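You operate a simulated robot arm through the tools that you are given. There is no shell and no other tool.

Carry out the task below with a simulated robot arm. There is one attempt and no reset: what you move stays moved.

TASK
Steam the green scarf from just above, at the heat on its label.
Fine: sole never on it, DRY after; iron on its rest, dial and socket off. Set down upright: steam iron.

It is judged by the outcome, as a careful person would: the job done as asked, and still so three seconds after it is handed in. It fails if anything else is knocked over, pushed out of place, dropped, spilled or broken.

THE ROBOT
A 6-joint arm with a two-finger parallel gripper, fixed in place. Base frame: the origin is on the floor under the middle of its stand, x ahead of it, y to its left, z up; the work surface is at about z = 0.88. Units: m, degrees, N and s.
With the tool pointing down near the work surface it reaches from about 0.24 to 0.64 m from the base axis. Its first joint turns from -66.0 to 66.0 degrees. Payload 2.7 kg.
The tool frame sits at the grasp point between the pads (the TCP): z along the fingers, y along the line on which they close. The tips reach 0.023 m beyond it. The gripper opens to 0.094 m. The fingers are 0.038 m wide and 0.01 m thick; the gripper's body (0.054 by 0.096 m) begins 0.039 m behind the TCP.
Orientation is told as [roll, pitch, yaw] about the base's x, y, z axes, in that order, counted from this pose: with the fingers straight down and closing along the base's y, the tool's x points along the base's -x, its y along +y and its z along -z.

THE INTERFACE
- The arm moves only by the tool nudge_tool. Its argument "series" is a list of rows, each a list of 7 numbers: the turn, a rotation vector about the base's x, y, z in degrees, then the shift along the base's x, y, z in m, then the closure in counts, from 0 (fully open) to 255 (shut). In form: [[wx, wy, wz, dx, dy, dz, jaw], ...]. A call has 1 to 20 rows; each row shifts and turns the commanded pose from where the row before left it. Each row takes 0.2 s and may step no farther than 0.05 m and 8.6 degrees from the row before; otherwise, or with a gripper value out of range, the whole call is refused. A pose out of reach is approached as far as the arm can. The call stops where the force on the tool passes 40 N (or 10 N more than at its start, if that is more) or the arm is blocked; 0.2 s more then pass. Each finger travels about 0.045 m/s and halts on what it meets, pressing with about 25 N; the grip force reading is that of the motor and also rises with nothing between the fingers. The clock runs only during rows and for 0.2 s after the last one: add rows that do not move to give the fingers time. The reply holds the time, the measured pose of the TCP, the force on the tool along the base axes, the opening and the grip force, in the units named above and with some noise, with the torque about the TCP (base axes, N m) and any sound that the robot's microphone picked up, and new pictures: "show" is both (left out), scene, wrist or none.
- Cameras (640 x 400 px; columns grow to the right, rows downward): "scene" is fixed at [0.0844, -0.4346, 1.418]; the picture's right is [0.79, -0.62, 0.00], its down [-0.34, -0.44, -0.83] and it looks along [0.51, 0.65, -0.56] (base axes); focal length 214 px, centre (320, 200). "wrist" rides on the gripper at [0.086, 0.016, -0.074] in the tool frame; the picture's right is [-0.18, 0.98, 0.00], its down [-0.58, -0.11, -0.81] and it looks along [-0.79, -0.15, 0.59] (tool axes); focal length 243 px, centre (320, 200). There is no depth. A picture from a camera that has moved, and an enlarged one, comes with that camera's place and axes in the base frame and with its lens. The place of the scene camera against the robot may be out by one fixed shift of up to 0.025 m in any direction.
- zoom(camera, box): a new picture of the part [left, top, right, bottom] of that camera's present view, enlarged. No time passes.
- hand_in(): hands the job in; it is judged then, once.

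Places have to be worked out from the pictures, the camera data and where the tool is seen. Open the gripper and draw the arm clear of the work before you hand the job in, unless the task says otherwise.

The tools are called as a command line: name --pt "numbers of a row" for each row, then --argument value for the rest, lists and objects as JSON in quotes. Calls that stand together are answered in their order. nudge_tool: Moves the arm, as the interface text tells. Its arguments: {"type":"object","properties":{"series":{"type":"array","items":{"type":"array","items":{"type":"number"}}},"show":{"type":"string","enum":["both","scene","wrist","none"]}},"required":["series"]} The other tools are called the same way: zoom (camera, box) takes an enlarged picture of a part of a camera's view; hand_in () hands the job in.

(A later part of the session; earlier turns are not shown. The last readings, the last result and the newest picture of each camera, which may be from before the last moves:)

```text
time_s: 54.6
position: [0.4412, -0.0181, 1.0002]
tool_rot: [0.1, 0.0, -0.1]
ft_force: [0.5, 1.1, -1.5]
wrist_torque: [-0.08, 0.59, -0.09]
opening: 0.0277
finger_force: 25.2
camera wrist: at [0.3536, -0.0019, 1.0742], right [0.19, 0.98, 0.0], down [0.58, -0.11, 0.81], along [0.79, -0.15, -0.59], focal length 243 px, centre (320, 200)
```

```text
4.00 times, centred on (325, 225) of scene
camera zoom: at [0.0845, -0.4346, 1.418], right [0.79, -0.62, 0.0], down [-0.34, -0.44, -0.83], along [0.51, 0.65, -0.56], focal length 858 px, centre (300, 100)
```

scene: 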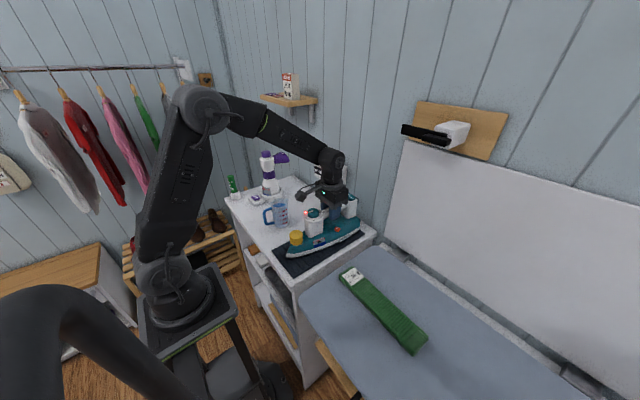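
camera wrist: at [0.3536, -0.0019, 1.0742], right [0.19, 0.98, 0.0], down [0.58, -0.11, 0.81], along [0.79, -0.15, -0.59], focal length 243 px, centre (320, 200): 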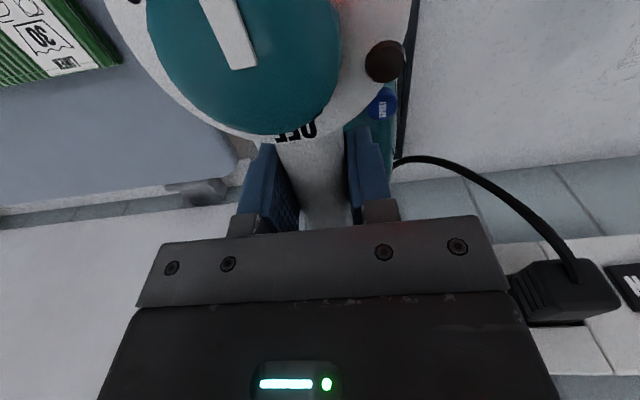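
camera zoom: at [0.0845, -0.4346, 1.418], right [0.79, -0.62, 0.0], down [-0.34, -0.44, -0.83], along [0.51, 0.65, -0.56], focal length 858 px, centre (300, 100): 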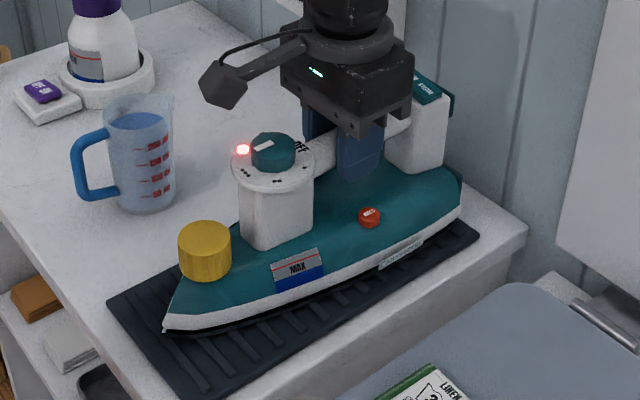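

The mat carries most of the weight (only -1.5 N left). I go down another millimetre, then open and rise straight up.

nudge_tool --pt "0 0 0 0 0 -0.001 255" --pt "0 0 0 0 0 0 200" --pt "0 0 0 0 0 0 100" --pt "0 0 0 0 0 0 0" --pt "0 0 0 0 0 0 0" --pt "0 0 0 0 0 0 0" --pt "0 0 0 0 0 0 0" --pt "0 0 0 0 0 0.02 0" --pt "0 0 0 0 0 0.04 0" --pt "0 0 0 0 0 0.04 0" --pt "0 0 0 0 0 0.02 0" --pt "0 0 0 0 0 0 0"

zoom --camera "scene" --box '[265, 175, 385, 275]'

zoom --camera "wrist" --box '[260, 0, 400, 170]'

```text
time_s: 57.2
position: [0.4398, -0.0184, 1.12]
tool_rot: [0.1, 0.0, 0.0]
ft_force: [-0.8, -0.1, 0.4]
wrist_torque: [0.02, -0.03, 0.0]
opening: 0.094
finger_force: 0.1
camera wrist: at [0.3532, -0.0016, 1.1938], right [0.19, 0.98, 0.0], down [0.58, -0.11, 0.81], along [0.79, -0.15, -0.59], focal length 243 px, centre (320, 200)
```

scene: 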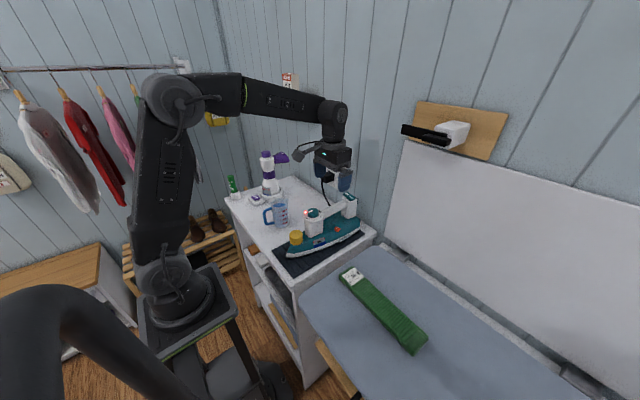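
wrist: 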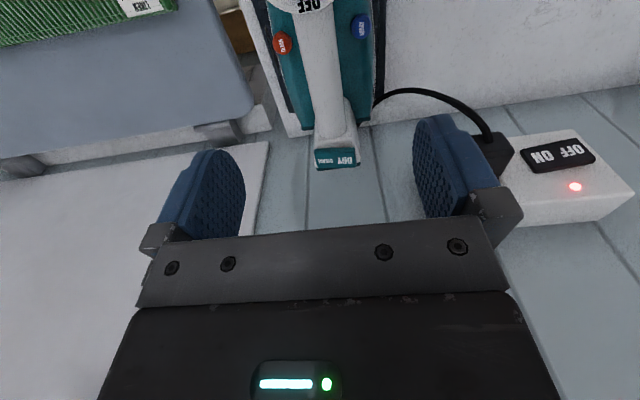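

```text
4.00 times, centred on (325, 225) of scene
camera zoom: at [0.0844, -0.4346, 1.418], right [0.79, -0.62, 0.0], down [-0.34, -0.44, -0.83], along [0.51, 0.65, -0.56], focal length 858 px, centre (300, 100)
```

zoom: 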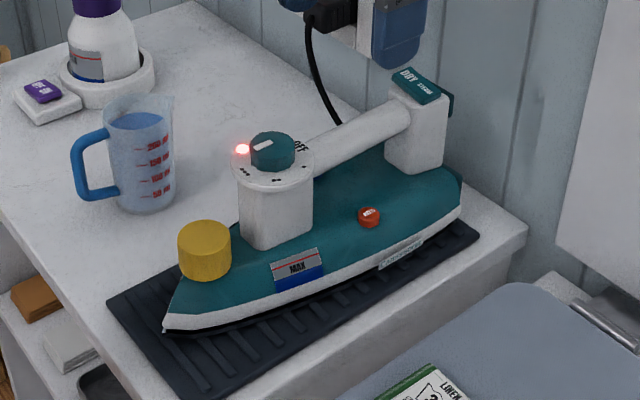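

```text
2.35 times, centred on (330, 85) of wrist
camera zoom: at [0.3532, -0.0016, 1.1938], right [0.19, 0.98, 0.0], down [0.58, -0.11, 0.81], along [0.79, -0.15, -0.59], focal length 571 px, centre (296, 471)
```

zoom: 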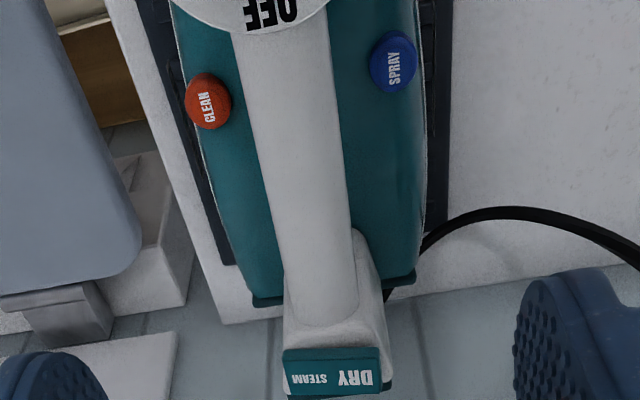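

The iron rests flat on its mat. Next, the rocker back to DRY: its DRY half is now about y ≈ -0.006. I move above it with closed fingers.

nudge_tool --pt "0 0 0 0.026 0.005 0 255" --pt "0 0 0 0.026 0.005 0 255" --pt "0 0 0 0.026 0.005 0 255" --pt "0 0 0 0 0 -0.025 255" --pt "0 0 0 0 0 -0.025 255" --pt "0 0 0 0 0 0 255"

zoom --camera "wrist" --box '[260, 70, 400, 180]'

zoom --camera "scene" --box '[310, 160, 380, 230]'

```text
time_s: 58.6
position: [0.5171, -0.0042, 1.0677]
tool_rot: [0.1, 0.1, -0.1]
ft_force: [0.2, 0.2, -0.3]
wrist_torque: [-0.03, 0.0, 0.05]
opening: 0.0
finger_force: 24.5
camera wrist: at [0.4314, 0.0119, 1.1424], right [0.19, 0.98, 0.0], down [0.58, -0.11, 0.81], along [0.79, -0.15, -0.59], focal length 243 px, centre (320, 200)
```

scene: 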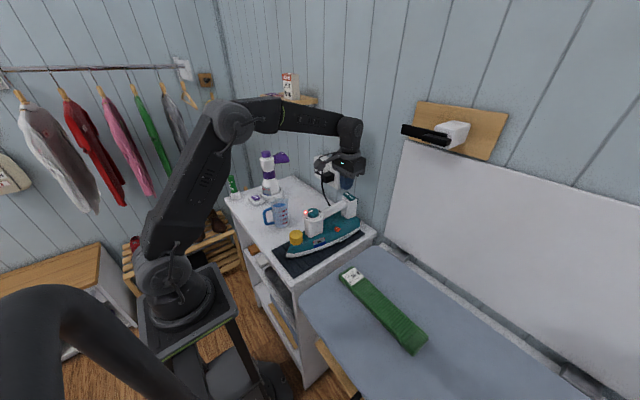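
wrist: 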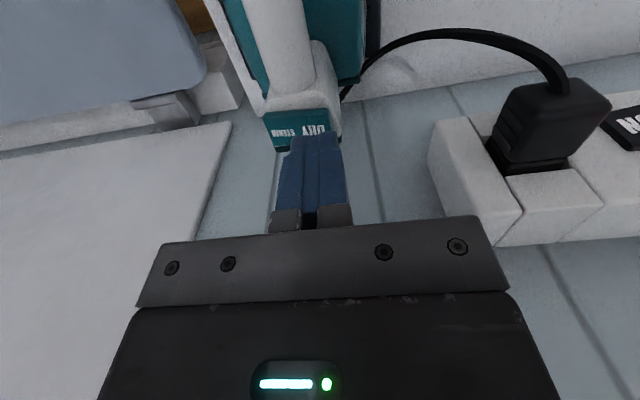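

```text
3.64 times, centred on (330, 125) of wrist
camera zoom: at [0.4314, 0.0119, 1.1424], right [0.19, 0.98, 0.0], down [0.58, -0.11, 0.81], along [0.79, -0.15, -0.59], focal length 882 px, centre (284, 473)
```

zoom: 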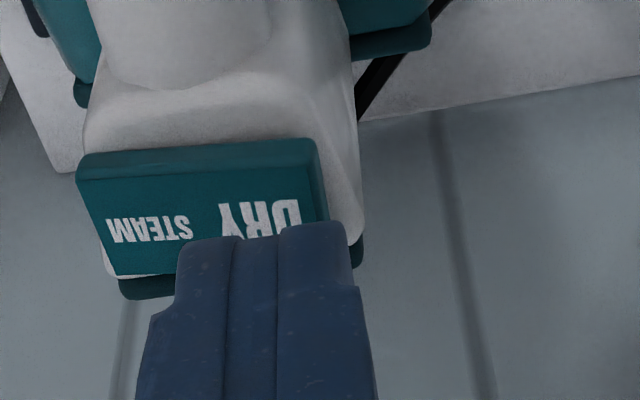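

```text
5.71 times, centred on (345, 195) of scene
camera zoom: at [0.0844, -0.4346, 1.418], right [0.79, -0.62, 0.0], down [-0.34, -0.44, -0.83], along [0.51, 0.65, -0.56], focal length 1226 px, centre (177, 229)
```

zoom: 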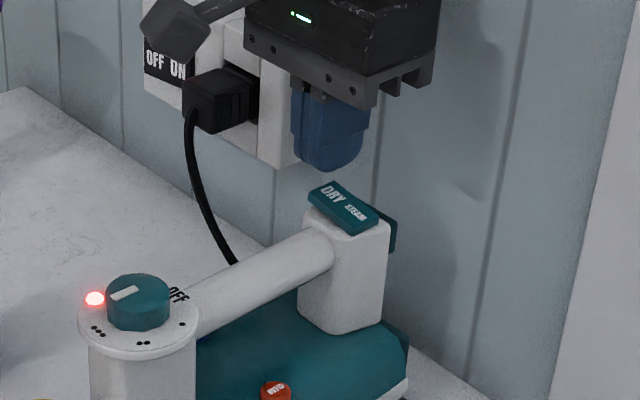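

The DRY half spans y ≈ -0.018 to 0.002 and the fingers are over it. I press down in small steps until it clicks.

nudge_tool --pt "0 0 0 0.001 -0.0015 -0.009 255" --pt "0 0 0 0 0 -0.004 255" --pt "0 0 0 0 0 -0.004 255" --pt "0 0 0 0 0 -0.004 255" --pt "0 0 0 0 0 -0.004 255" --pt "0 0 0 0 0 -0.004 255"

```text
time_s: 60.1
position: [0.5186, -0.0052, 1.0454]
tool_rot: [0.0, -0.5, -0.1]
ft_force: [-6.6, 1.3, 7.8]
wrist_torque: [-0.01, 0.25, -0.12]
opening: 0.0003
finger_force: 25.1
heard: click
stopped in row 6: the force on the tool passed its limit at 42 N (the readings are from after the stop); the commanded pose is now the measured one
camera wrist: at [0.4317, 0.0116, 1.1194], right [0.18, 0.98, 0.0], down [0.57, -0.11, 0.81], along [0.8, -0.15, -0.58], focal length 243 px, centre (320, 200)
```

scene: 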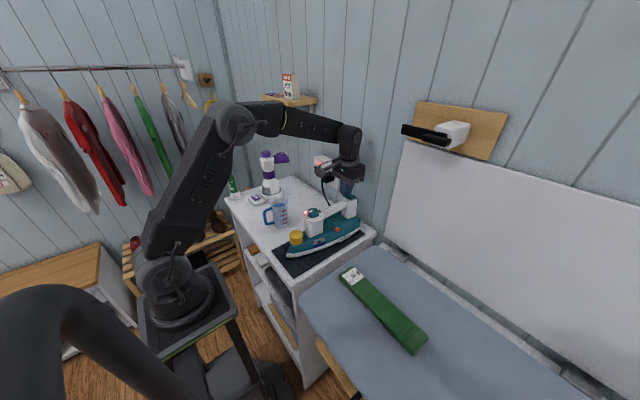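
wrist: 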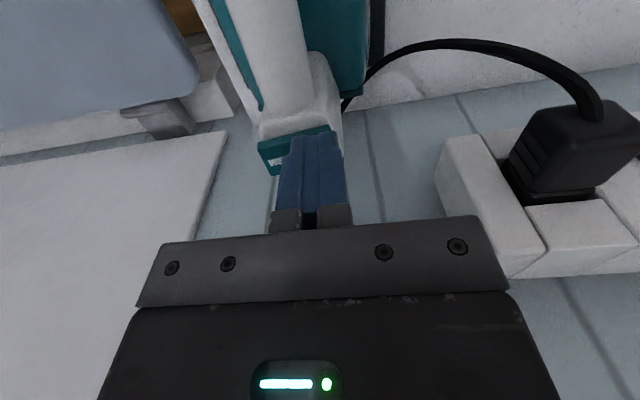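

Click, and the rocker tilts to DRY. I rise and go back over the dial with open fingers to see where it is now.

nudge_tool --pt "0 0.5 0 0 0 0.04 255" --pt "0 0 0 0 0 0.04 255" --pt "0 0 0 -0.04 -0.004 0.022 0" --pt "0 0 0 -0.04 -0.004 0 0" --pt "0 0 0 -0.04 -0.004 0 0" --pt "0 0 0 -0.027 -0.003 0 0" --pt "0 0 0 0 0 0 0"

zoom --camera "wrist" --box '[260, 0, 390, 100]'

zoom --camera "wrist" --box '[300, 120, 400, 200]'

```text
time_s: 61.7
position: [0.3722, -0.0186, 1.1472]
tool_rot: [0.0, -0.1, -0.1]
ft_force: [0.1, 0.4, 0.4]
wrist_torque: [0.02, 0.0, -0.05]
opening: 0.0943
finger_force: 0.0
camera wrist: at [0.2854, -0.0021, 1.2213], right [0.19, 0.98, 0.0], down [0.58, -0.11, 0.81], along [0.79, -0.15, -0.59], focal length 243 px, centre (320, 200)
```

scene: 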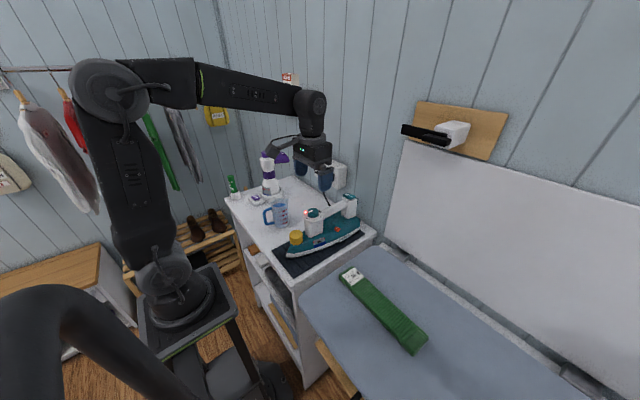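
wrist: 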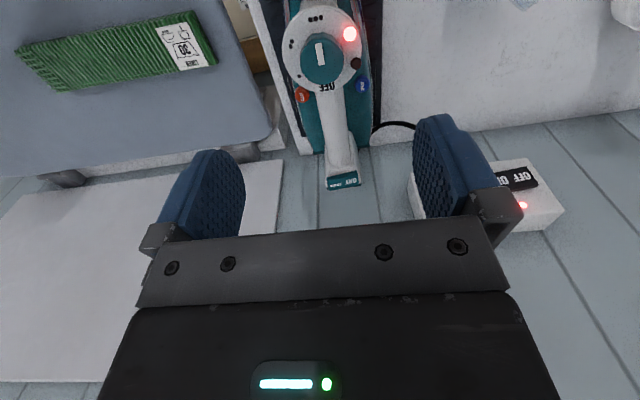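

```text
4.00 times, centred on (325, 50) of wrist
camera zoom: at [0.2854, -0.0021, 1.2213], right [0.19, 0.98, 0.0], down [0.58, -0.11, 0.81], along [0.79, -0.15, -0.59], focal length 970 px, centre (300, 800)
```

zoom: 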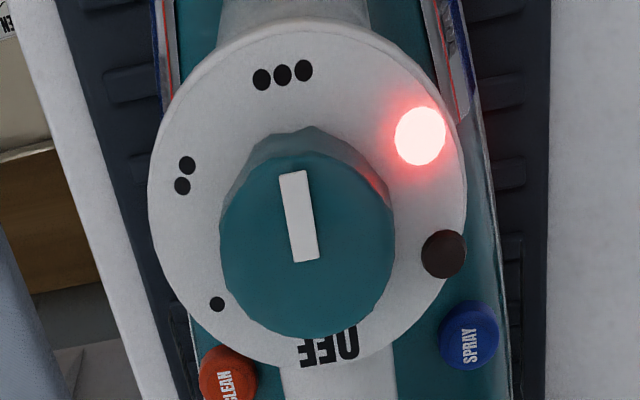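

```text
5.00 times, centred on (350, 160) of wrist
camera zoom: at [0.2854, -0.0021, 1.2213], right [0.19, 0.98, 0.0], down [0.58, -0.11, 0.81], along [0.79, -0.15, -0.59], focal length 1213 px, centre (170, 400)
```

zoom: 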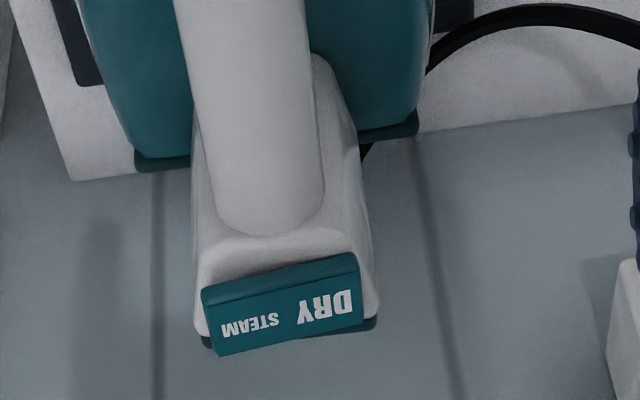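

The rocker is on DRY. Now the dial: I turn the open gripper to -90°, lower over the knob (0.372, -0.019) and grip.

nudge_tool --pt "0 0 -8.2 0 0 0 0" --pt "0 0 -8.2 0 0 0 0" --pt "0 0 -8.2 0 0 0 0" --pt "0 0 -8.2 0 0 0 0" --pt "0 0 -8.2 0 0 0 0" --pt "0 0 -8.2 0 0 0 0" --pt "0 0 -8.2 0 0 0 0" --pt "0 0 -8.2 0 0 0 0" --pt "0 0 -8.2 0 0 0 0" --pt "0 0 -8.2 0 0 0 0" --pt "0 0 -8.0 0 0 0 0" --pt "0 0 0 0 0 -0.04 0" --pt "0 0 0 0 0 -0.04 0" --pt "0 0 0 0 0 -0.027 0" --pt "0 0 0 0 0 0 255" --pt "0 0 0 0 0 0 255" --pt "0 0 0 0 0 0 255" --pt "0 0 0 0 0 0 255" --pt "0 0 0 0 0 0 255"

```text
time_s: 65.7
position: [0.3722, -0.0185, 1.0411]
tool_rot: [0.0, -0.1, -90.1]
ft_force: [0.2, 0.4, -0.2]
wrist_torque: [0.04, -0.07, 0.02]
opening: 0.0332
finger_force: 25.1
camera wrist: at [0.3886, 0.068, 1.1152], right [0.98, -0.19, 0.0], down [-0.11, -0.58, 0.81], along [-0.15, -0.79, -0.59], focal length 243 px, centre (320, 200)
```

scene: 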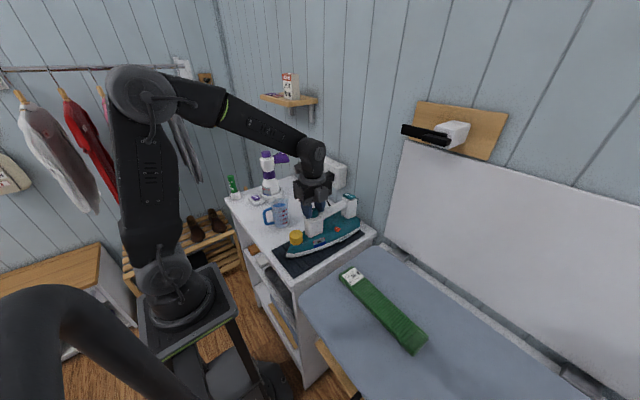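
wrist: 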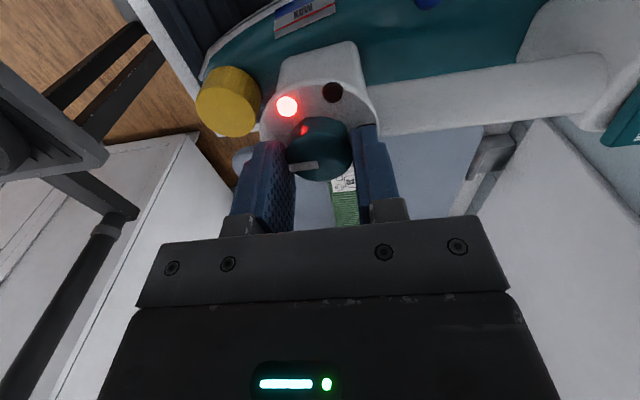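

Knob gripped (0.033 opening). I rotate it counter-clockwise by 90° first and check forces.

nudge_tool --pt "0 0 8.2 0 0 0 255" --pt "0 0 8.2 0 0 0 255" --pt "0 0 8.2 0 0 0 255" --pt "0 0 8.2 0 0 0 255" --pt "0 0 8.2 0 0 0 255" --pt "0 0 8.2 0 0 0 255" --pt "0 0 8.2 0 0 0 255" --pt "0 0 8.2 0 0 0 255" --pt "0 0 8.2 0 0 0 255" --pt "0 0 8.2 0 0 0 255" --pt "0 0 8.0 0 0 0 255"

```text
time_s: 68.1
position: [0.3718, -0.0195, 1.0401]
tool_rot: [0.1, -0.1, 0.0]
ft_force: [1.0, 6.3, 13.9]
wrist_torque: [0.18, 0.49, 0.0]
opening: 0.0331
finger_force: 24.8
camera wrist: at [0.2854, -0.0035, 1.1144], right [0.18, 0.98, 0.0], down [0.58, -0.11, 0.81], along [0.79, -0.15, -0.59], focal length 243 px, centre (320, 200)
```

scene: 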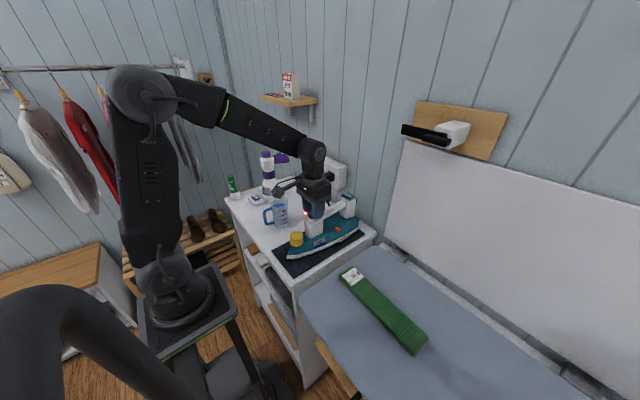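
wrist: 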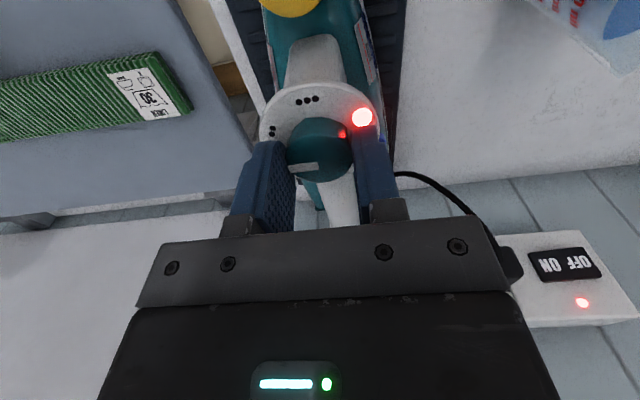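

The pointer is halfway; an upward 14 N suggests a finger rubs a lamp dome, so I ease up 1.5 mm and keep turning toward OFF.

nudge_tool --pt "0 0 0 0 0 0.0015 255" --pt "0 0 8.2 0 0 0 255" --pt "0 0 8.2 0 0 0 255" --pt "0 0 8.2 0 0 0 255" --pt "0 0 8.2 0 0 0 255"

```text
time_s: 69.3
position: [0.3711, -0.0199, 1.0425]
tool_rot: [0.1, 0.0, 33.0]
ft_force: [-0.3, 0.4, 0.0]
wrist_torque: [-0.07, 0.43, -0.02]
opening: 0.033
finger_force: 25.6
camera wrist: at [0.2909, -0.053, 1.1159], right [-0.38, 0.93, 0.0], down [0.55, 0.22, 0.81], along [0.75, 0.31, -0.59], focal length 243 px, centre (320, 200)
```

scene: 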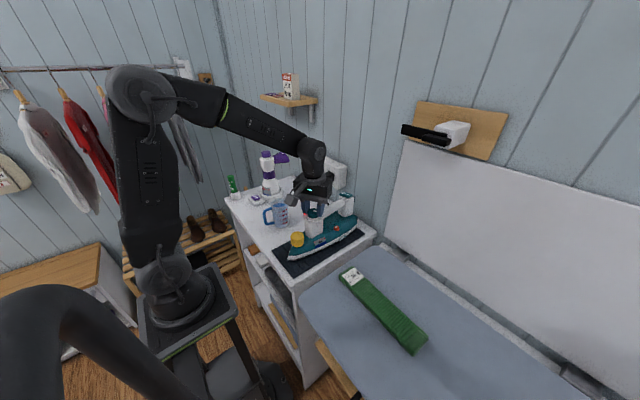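
wrist: 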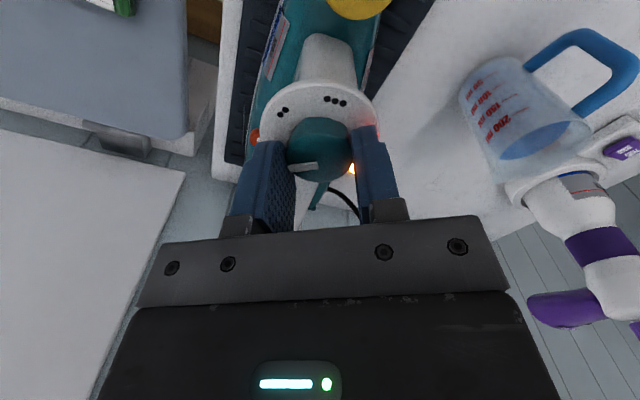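

zoom --camera "scene" --box '[265, 175, 385, 275]'

zoom --camera "wrist" --box '[220, 0, 440, 240]'

```text
4.00 times, centred on (325, 225) of scene
camera zoom: at [0.0845, -0.4346, 1.418], right [0.79, -0.62, 0.0], down [-0.34, -0.44, -0.83], along [0.51, 0.65, -0.56], focal length 858 px, centre (300, 100)
```

zoom: 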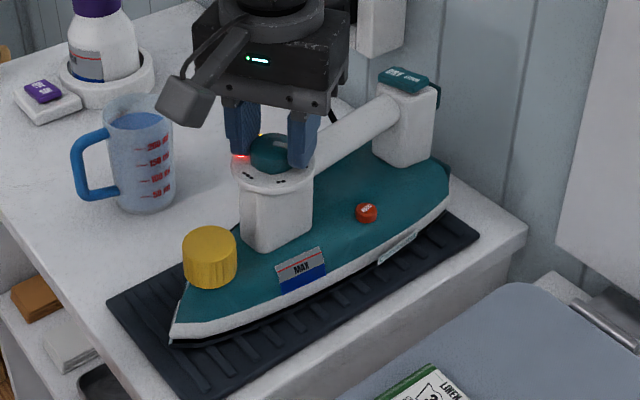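

```text
1.67 times, centred on (330, 120) of wrist
camera zoom: at [0.2909, -0.053, 1.1159], right [-0.38, 0.93, 0.0], down [0.55, 0.22, 0.81], along [0.75, 0.31, -0.59], focal length 404 px, centre (303, 333)
```

zoom: 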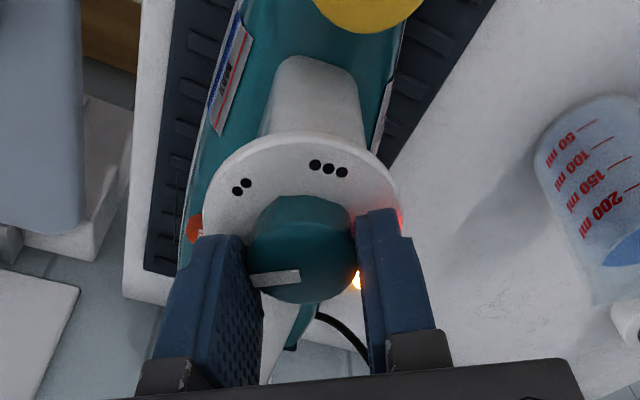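

The iron itself has turned a few degrees with the drag. I release, rise 1 mm, turn back to yaw 0 and check before re-gripping.

nudge_tool --pt "0 0 0 0 0 0 0" --pt "0 0 0 0 0 0 0" --pt "0 0 0 0 0 0 0" --pt "0 0 -8.25 0 0 0.015 0" --pt "0 0 -8.25 0 0 0.015 0" --pt "0 0 -8.25 0 0 0.015 0" --pt "0 0 -8.25 0 0 0.015 0" --pt "0 0 0 0 0 0.015 0" --pt "0 0 0 0 0 0 0"

zoom --camera "wrist" --box '[250, 0, 400, 130]'

zoom --camera "scene" --box '[265, 175, 385, 275]'

```text
time_s: 71.3
position: [0.3723, -0.0198, 1.1163]
tool_rot: [0.1, 0.0, -0.3]
ft_force: [0.3, -0.4, 0.5]
wrist_torque: [0.03, -0.01, 0.0]
opening: 0.094
finger_force: 0.1
camera wrist: at [0.2859, -0.0038, 1.1909], right [0.19, 0.98, 0.0], down [0.58, -0.11, 0.81], along [0.79, -0.15, -0.59], focal length 243 px, centre (320, 200)
```

scene: 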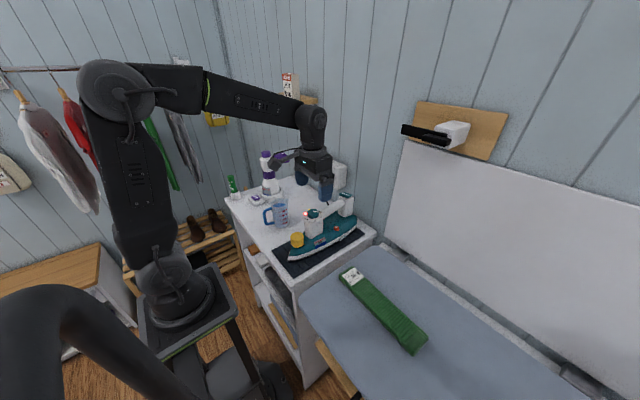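
wrist: 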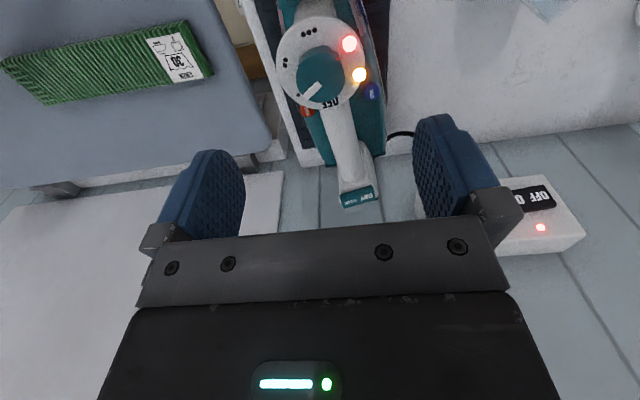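

```text
3.08 times, centred on (325, 65) of wrist
camera zoom: at [0.2859, -0.0038, 1.1909], right [0.19, 0.98, 0.0], down [0.58, -0.11, 0.81], along [0.79, -0.15, -0.59], focal length 746 px, centre (305, 615)
```

zoom: 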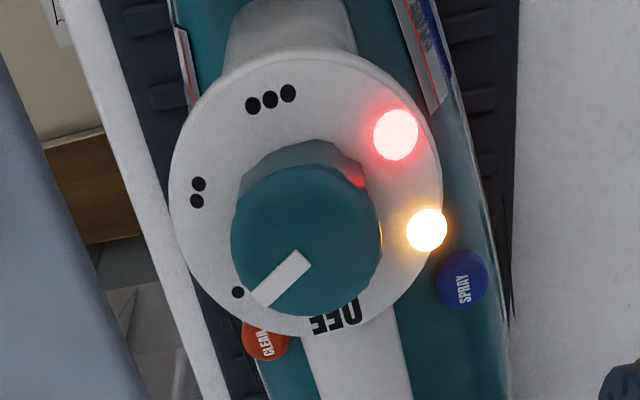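

```text
4.00 times, centred on (325, 225) of scene
camera zoom: at [0.0844, -0.4346, 1.418], right [0.79, -0.62, 0.0], down [-0.34, -0.44, -0.83], along [0.51, 0.65, -0.56], focal length 858 px, centre (300, 100)
```

zoom: 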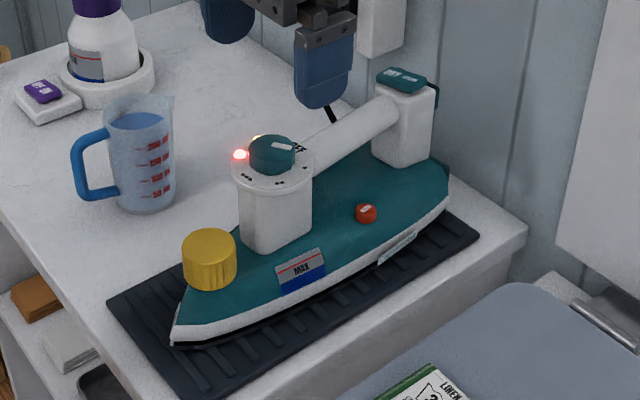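

The pointer is at • (about 63° short of OFF); knob centre is (0.372, -0.019). I lower to a slightly higher grip (tips clear of the lamps), grip and turn the last 64°.

nudge_tool --pt "0 0 0 0 0.0005 -0.04 0" --pt "0 0 0 0 0 -0.033 0" --pt "0 0 0 0 0 0 255" --pt "0 0 0 0 0 0 255" --pt "0 0 0 0 0 0 255" --pt "0 0 0 0 0 0 255" --pt "0 0 0 0 0 0 255" --pt "0 0 8 0 0 0 255" --pt "0 0 8 0 0 0 255" --pt "0 0 8 0 0 0 255" --pt "0 0 8 0 0 0 255" --pt "0 0 8 0 0 0 255" --pt "0 0 8 0 0 0 255" --pt "0 0 8 0 0 0 255" --pt "0 0 8 0 0 0 255" --pt "0 0 0 0 0 0 255"

zoom --camera "scene" --box '[265, 175, 385, 275]'

```text
time_s: 74.7
position: [0.3723, -0.0198, 1.0434]
tool_rot: [0.1, 0.0, 63.8]
ft_force: [-3.0, -0.4, 0.4]
wrist_torque: [-0.28, 0.1, -0.17]
opening: 0.0331
finger_force: 24.3
camera wrist: at [0.3198, -0.0894, 1.1177], right [-0.8, 0.6, 0.0], down [0.35, 0.47, 0.81], along [0.48, 0.65, -0.59], focal length 243 px, centre (320, 200)
```

scene: 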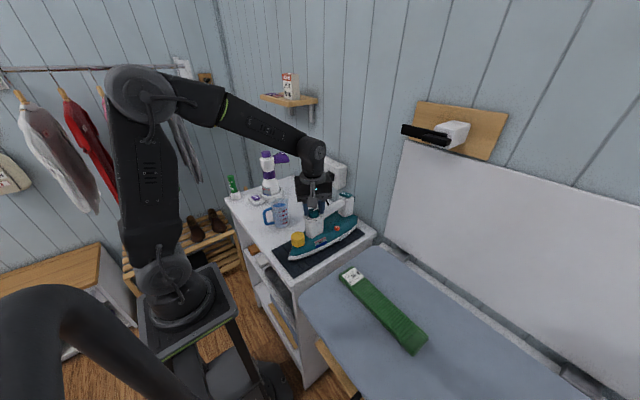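
wrist: 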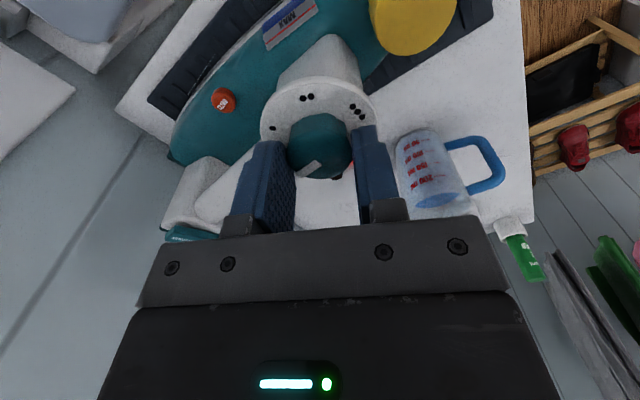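

```text
4.00 times, centred on (325, 225) of scene
camera zoom: at [0.0844, -0.4347, 1.418], right [0.79, -0.62, 0.0], down [-0.34, -0.44, -0.83], along [0.51, 0.65, -0.56], focal length 858 px, centre (300, 100)
```

zoom: 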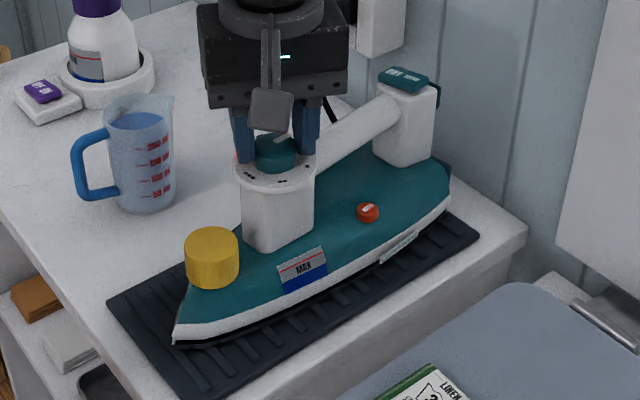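

Turned with little iron motion. I release, rise and turn back to check the pointer.

nudge_tool --pt "0 0 0 0 0 0 0" --pt "0 0 0 0 0 0 0" --pt "0 0 0 0 0 0 0" --pt "0 0 -8 0 0 0.015 0" --pt "0 0 -8 0 0 0.02 0" --pt "0 0 -8 0 0 0.02 0" --pt "0 0 -8 0 0 0.018 0" --pt "0 0 -8 0 0 0 0" --pt "0 0 -8 0 0 0 0" --pt "0 0 -8 0 0 0 0" --pt "0 0 -8 0 0 0 0" --pt "0 0 0 0 0 0 0"

zoom --camera "wrist" --box '[250, 0, 400, 130]'

```text
time_s: 77.3
position: [0.3713, -0.0195, 1.1158]
tool_rot: [0.1, 0.0, -0.4]
ft_force: [0.3, 0.2, 0.0]
wrist_torque: [0.03, -0.03, -0.01]
opening: 0.094
finger_force: 0.0
camera wrist: at [0.2862, -0.0023, 1.1908], right [0.19, 0.98, 0.0], down [0.58, -0.11, 0.81], along [0.79, -0.15, -0.59], focal length 243 px, centre (320, 200)
```

scene: 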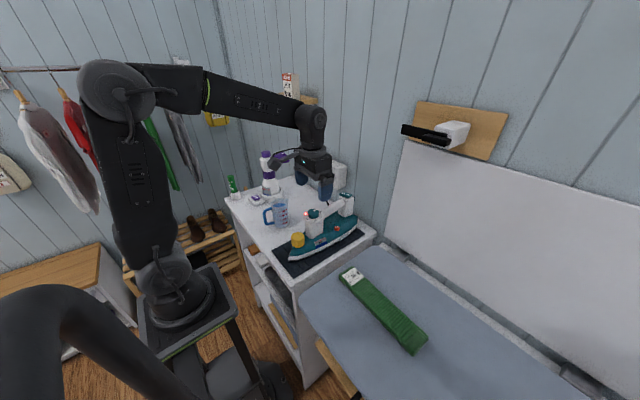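
wrist: 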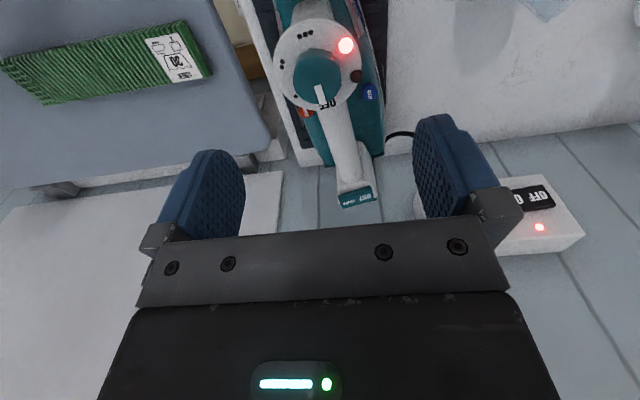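

```text
3.08 times, centred on (325, 65) of wrist
camera zoom: at [0.2862, -0.0023, 1.1908], right [0.19, 0.98, 0.0], down [0.58, -0.11, 0.81], along [0.79, -0.15, -0.59], focal length 746 px, centre (305, 615)
```

zoom: 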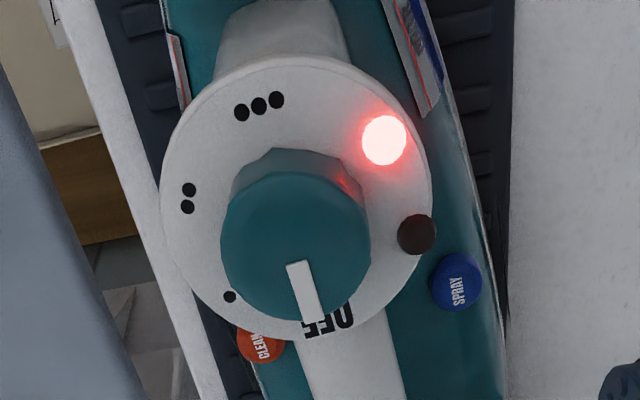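

The red lamp is still lit and the pointer is a few degrees short of OFF (with the dial at OFF both lamps were dark). I re-grip at yaw -88°, where the fingers avoid the lamps, and turn a little more.

nudge_tool --pt "0 0 -8 0 0 0 0" --pt "0 0 -8 0 0 0 0" --pt "0 0 -8 0 0 0 0" --pt "0 0 -8 0 0 0 0" --pt "0 0 -8 0 0 0 0" --pt "0 0 -8 0 0 0 0" --pt "0 0 -8 0 0 0 0" --pt "0 0 -8 0 0 0 0" --pt "0 0 -8 0 0 0 0" --pt "0 0 -8 0 0 0 0" --pt "0 0 -8 0.001 0 0 0" --pt "0 0 0 0 0 -0.04 0" --pt "0 0 0 0 0 -0.033 0" --pt "0 0 0 0 0 0 255" --pt "0 0 0 0 0 0 255" --pt "0 0 0 0 0 0 255" --pt "0 0 0 0 0 0 255" --pt "0 0 0 0 0 0 255"

zoom --camera "wrist" --box '[220, 60, 440, 220]'

```text
time_s: 81.1
position: [0.3719, -0.0182, 1.0433]
tool_rot: [0.0, 0.0, -88.4]
ft_force: [-7.4, 0.4, 0.4]
wrist_torque: [-0.26, 0.17, -0.1]
opening: 0.0328
finger_force: 25.1
camera wrist: at [0.386, 0.0679, 1.1174], right [0.99, -0.15, 0.0], down [-0.09, -0.58, 0.81], along [-0.12, -0.8, -0.59], focal length 243 px, centre (320, 200)
```

scene: 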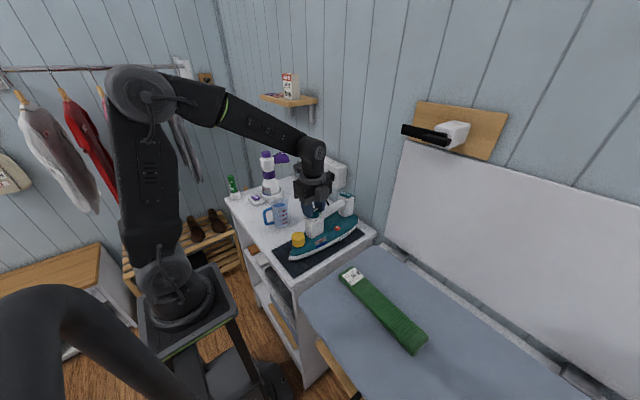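
wrist: 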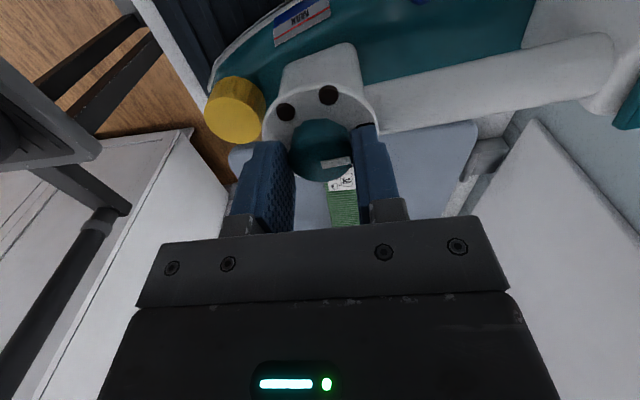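

```text
2.50 times, centred on (330, 140) of wrist
camera zoom: at [0.386, 0.0679, 1.1174], right [0.99, -0.15, 0.0], down [-0.09, -0.58, 0.81], along [-0.12, -0.8, -0.59], focal length 606 px, centre (295, 350)
```

zoom: 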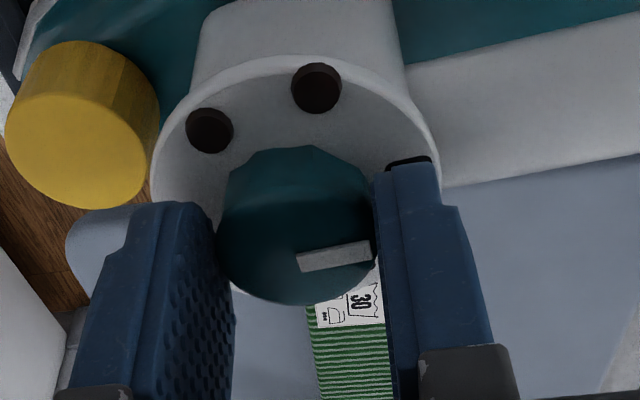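

Both lamps are now dark—the grip brought the knob onto OFF. I add a small 2° nudge toward the stop, then release and rise to verify.

nudge_tool --pt "0 0 2 0 0 0 255" --pt "0 0 0 0 0 0 255" --pt "0 0 0 0 0 0 0" --pt "0 0 0 0 0 0 0" --pt "0 0 0 0 0 0 0" --pt "0 0 8 0 0 0.02 0" --pt "0 0 8 0 0 0.02 0" --pt "0 0 8 0 0 0.02 0" --pt "0 0 8 0 0 0.015 0" --pt "0 0 8 0 0 0 0" --pt "0 0 8 0 0 0 0" --pt "0 0 8 0 0 0 0" --pt "0 0 8 0 0 0 0" --pt "0 0 8 0 0 0 0" --pt "0 0 8 0 0 0 0" --pt "0 0 6.4 0 0 0 0" --pt "0 0 0 0 0 0 0"

zoom --camera "wrist" --box '[250, 0, 400, 130]'

zoom --camera "scene" --box '[265, 175, 385, 275]'

```text
time_s: 84.7
position: [0.3739, -0.0198, 1.1185]
tool_rot: [0.0, -0.1, 0.2]
ft_force: [0.4, -0.1, 0.0]
wrist_torque: [0.0, 0.01, 0.02]
opening: 0.094
finger_force: 0.0
camera wrist: at [0.2871, -0.0042, 1.1929], right [0.18, 0.98, 0.0], down [0.58, -0.11, 0.81], along [0.79, -0.14, -0.59], focal length 243 px, centre (320, 200)
```

scene: 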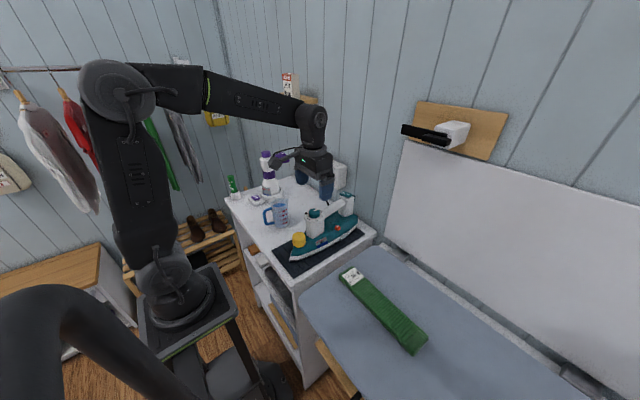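
wrist: 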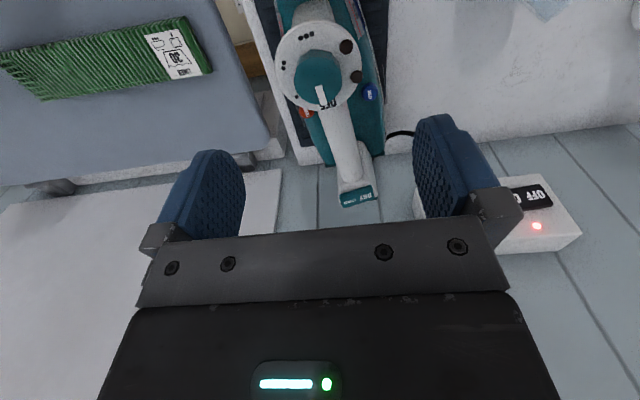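

```text
3.08 times, centred on (325, 65) of wrist
camera zoom: at [0.2871, -0.0042, 1.1929], right [0.18, 0.98, 0.0], down [0.58, -0.11, 0.81], along [0.79, -0.14, -0.59], focal length 746 px, centre (305, 615)
```

zoom: 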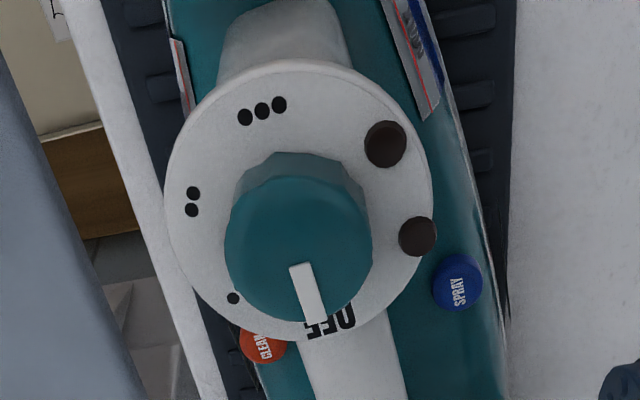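

```text
4.00 times, centred on (325, 225) of scene
camera zoom: at [0.0844, -0.4346, 1.418], right [0.79, -0.62, 0.0], down [-0.34, -0.44, -0.83], along [0.51, 0.65, -0.56], focal length 858 px, centre (300, 100)
```

zoom: 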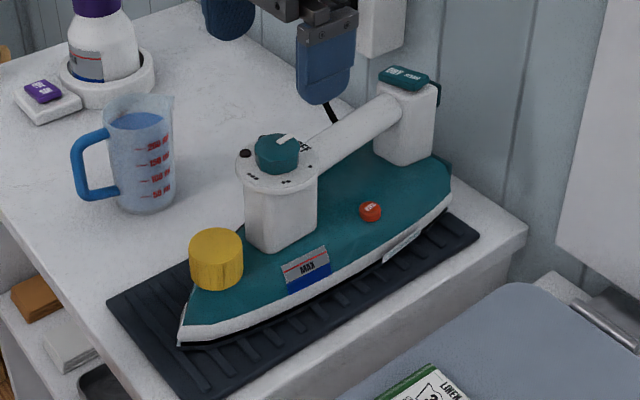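

Both lamps stay dark (OFF), the pointer within about 2° of the mark. I'll give one more gentle nudge of 5° against the stop to be sure.

nudge_tool --pt "0 0 -7.8 0 0 0 0" --pt "0 0 -7.8 0 0 0 0" --pt "0 0 -7.8 0 0 0 0" --pt "0 0 -7.8 0 0 0 0" --pt "0 0 -7.8 0 0 0 0" --pt "0 0 -7.8 0 0 0 0" --pt "0 0 -7.8 0 0 0 0" --pt "0 0 -7.8 0 0 0 0" --pt "0 0 -7.8 0 0 0 0" --pt "0 0 -7.8 0 0 0 0" --pt "0 0 -7.8 0.001 0 0 0" --pt "0 0 0 0 0 -0.04 0" --pt "0 0 0 0 0 -0.035 0" --pt "0 0 0 0 0 0 255" --pt "0 0 0 0 0 0 255" --pt "0 0 0 0 0 0 255" --pt "0 0 0 0 0 0 255" --pt "0 0 0 0 0 0 255" --pt "0 0 5 0 0 0 255" --pt "0 0 0 0 0 0 255"

zoom --camera "wrist" --box '[220, 60, 440, 220]'

```text
time_s: 88.9
position: [0.3762, -0.0202, 1.043]
tool_rot: [0.0, 0.0, -80.7]
ft_force: [-2.2, -3.1, -0.1]
wrist_torque: [-0.16, 0.01, -0.24]
opening: 0.0333
finger_force: 24.8
camera wrist: at [0.3777, 0.0684, 1.118], right [1.0, -0.02, 0.0], down [-0.01, -0.59, 0.81], along [-0.02, -0.81, -0.59], focal length 243 px, centre (320, 200)
```

scene: 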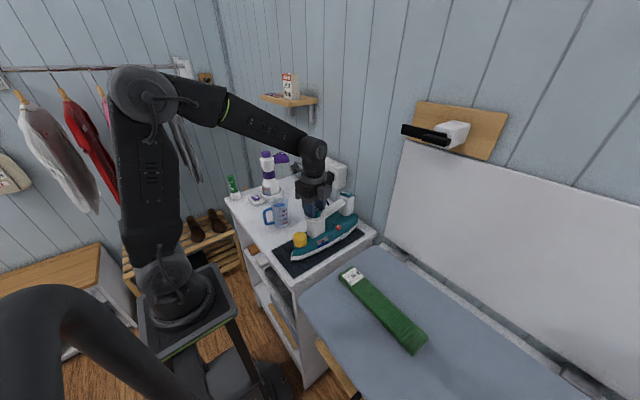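
wrist: 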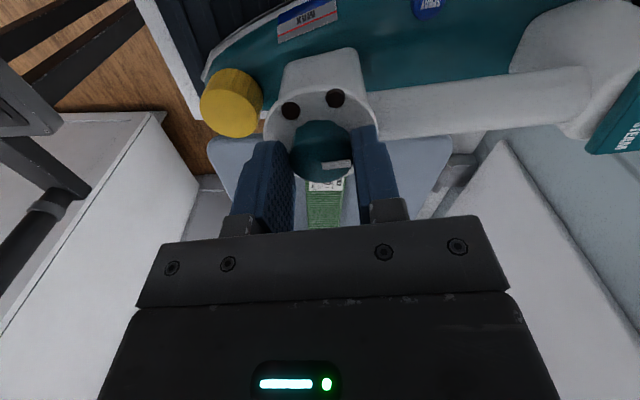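

```text
2.50 times, centred on (330, 140) of wrist
camera zoom: at [0.3777, 0.0684, 1.118], right [1.0, -0.02, 0.0], down [-0.01, -0.59, 0.81], along [-0.02, -0.81, -0.59], focal length 606 px, centre (295, 350)
```

zoom: 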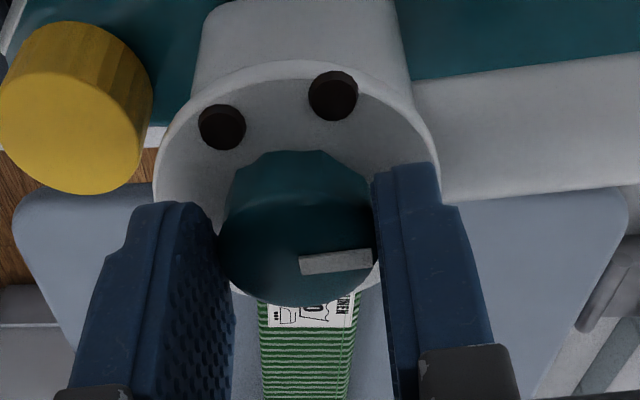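

Lamps dark and the pointer is parallel to the handle (OFF). I release, rise, and turn back to look at how the iron sits on its mat.

nudge_tool --pt "0 0 0 0 0 0 0" --pt "0 0 0 0 0 0 0" --pt "0 0 0 0 0 0 0" --pt "0 0 8.1 0 0 0.02 0" --pt "0 0 8.1 0 0 0.03 0" --pt "0 0 8.1 0 0 0.03 0" --pt "0 0 8.1 0 0 0.03 0" --pt "0 0 8.1 0 0 0.03 0" --pt "0 0 8.1 0 0 0 0" --pt "0 0 8.1 0 0 0 0" --pt "0 0 8.1 0 0 0 0" --pt "0 0 8.1 0 0 0 0" --pt "0 0 7.8 0 0 0 0" --pt "0 0 0 0 0 0 0"

zoom --camera "wrist" --box '[230, 0, 430, 190]'

zoom --camera "scene" --box '[265, 175, 385, 275]'

```text
time_s: 91.9
position: [0.375, -0.0189, 1.1816]
tool_rot: [0.1, 0.0, 0.1]
ft_force: [0.3, 0.4, 0.4]
wrist_torque: [-0.01, 0.03, 0.0]
opening: 0.0942
finger_force: 0.1
camera wrist: at [0.2875, -0.0032, 1.2574], right [0.18, 0.98, 0.0], down [0.58, -0.11, 0.81], along [0.79, -0.15, -0.59], focal length 243 px, centre (320, 200)
```

scene: 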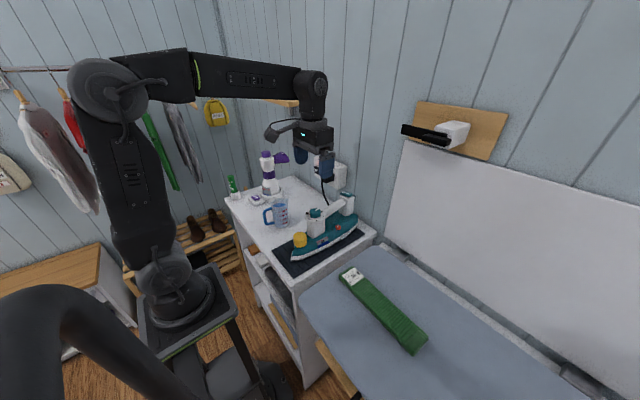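
wrist: 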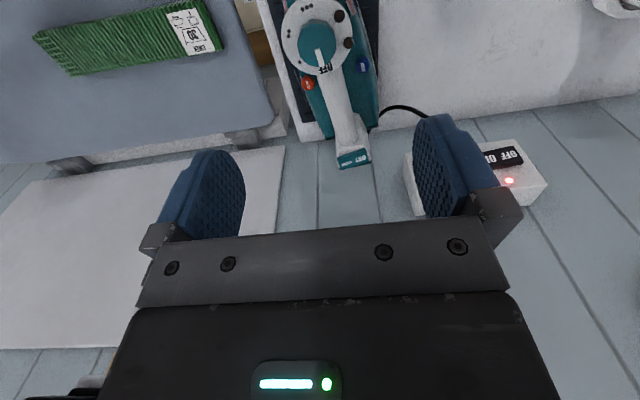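

```text
2.11 times, centred on (330, 95) of wrist
camera zoom: at [0.2875, -0.0032, 1.2574], right [0.18, 0.98, 0.0], down [0.58, -0.11, 0.81], along [0.79, -0.15, -0.59], focal length 511 px, centre (299, 421)
```

zoom: 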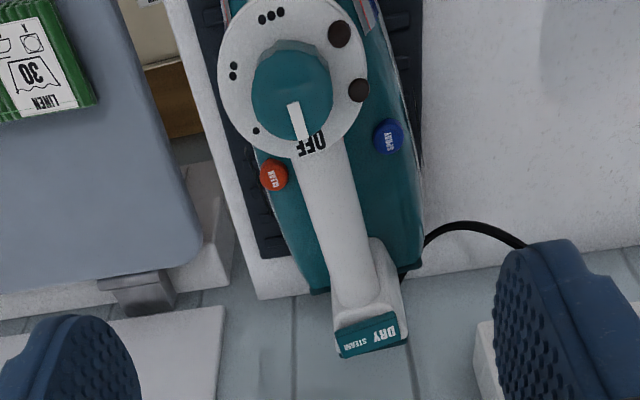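

```text
4.00 times, centred on (325, 225) of scene
camera zoom: at [0.0844, -0.4346, 1.418], right [0.79, -0.62, 0.0], down [-0.34, -0.44, -0.83], along [0.51, 0.65, -0.56], focal length 858 px, centre (300, 100)
```

zoom: 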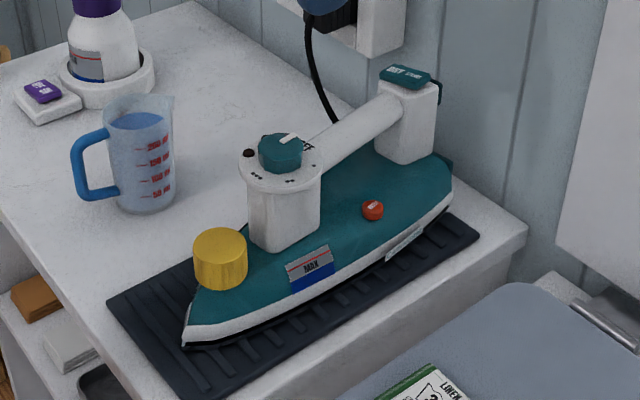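

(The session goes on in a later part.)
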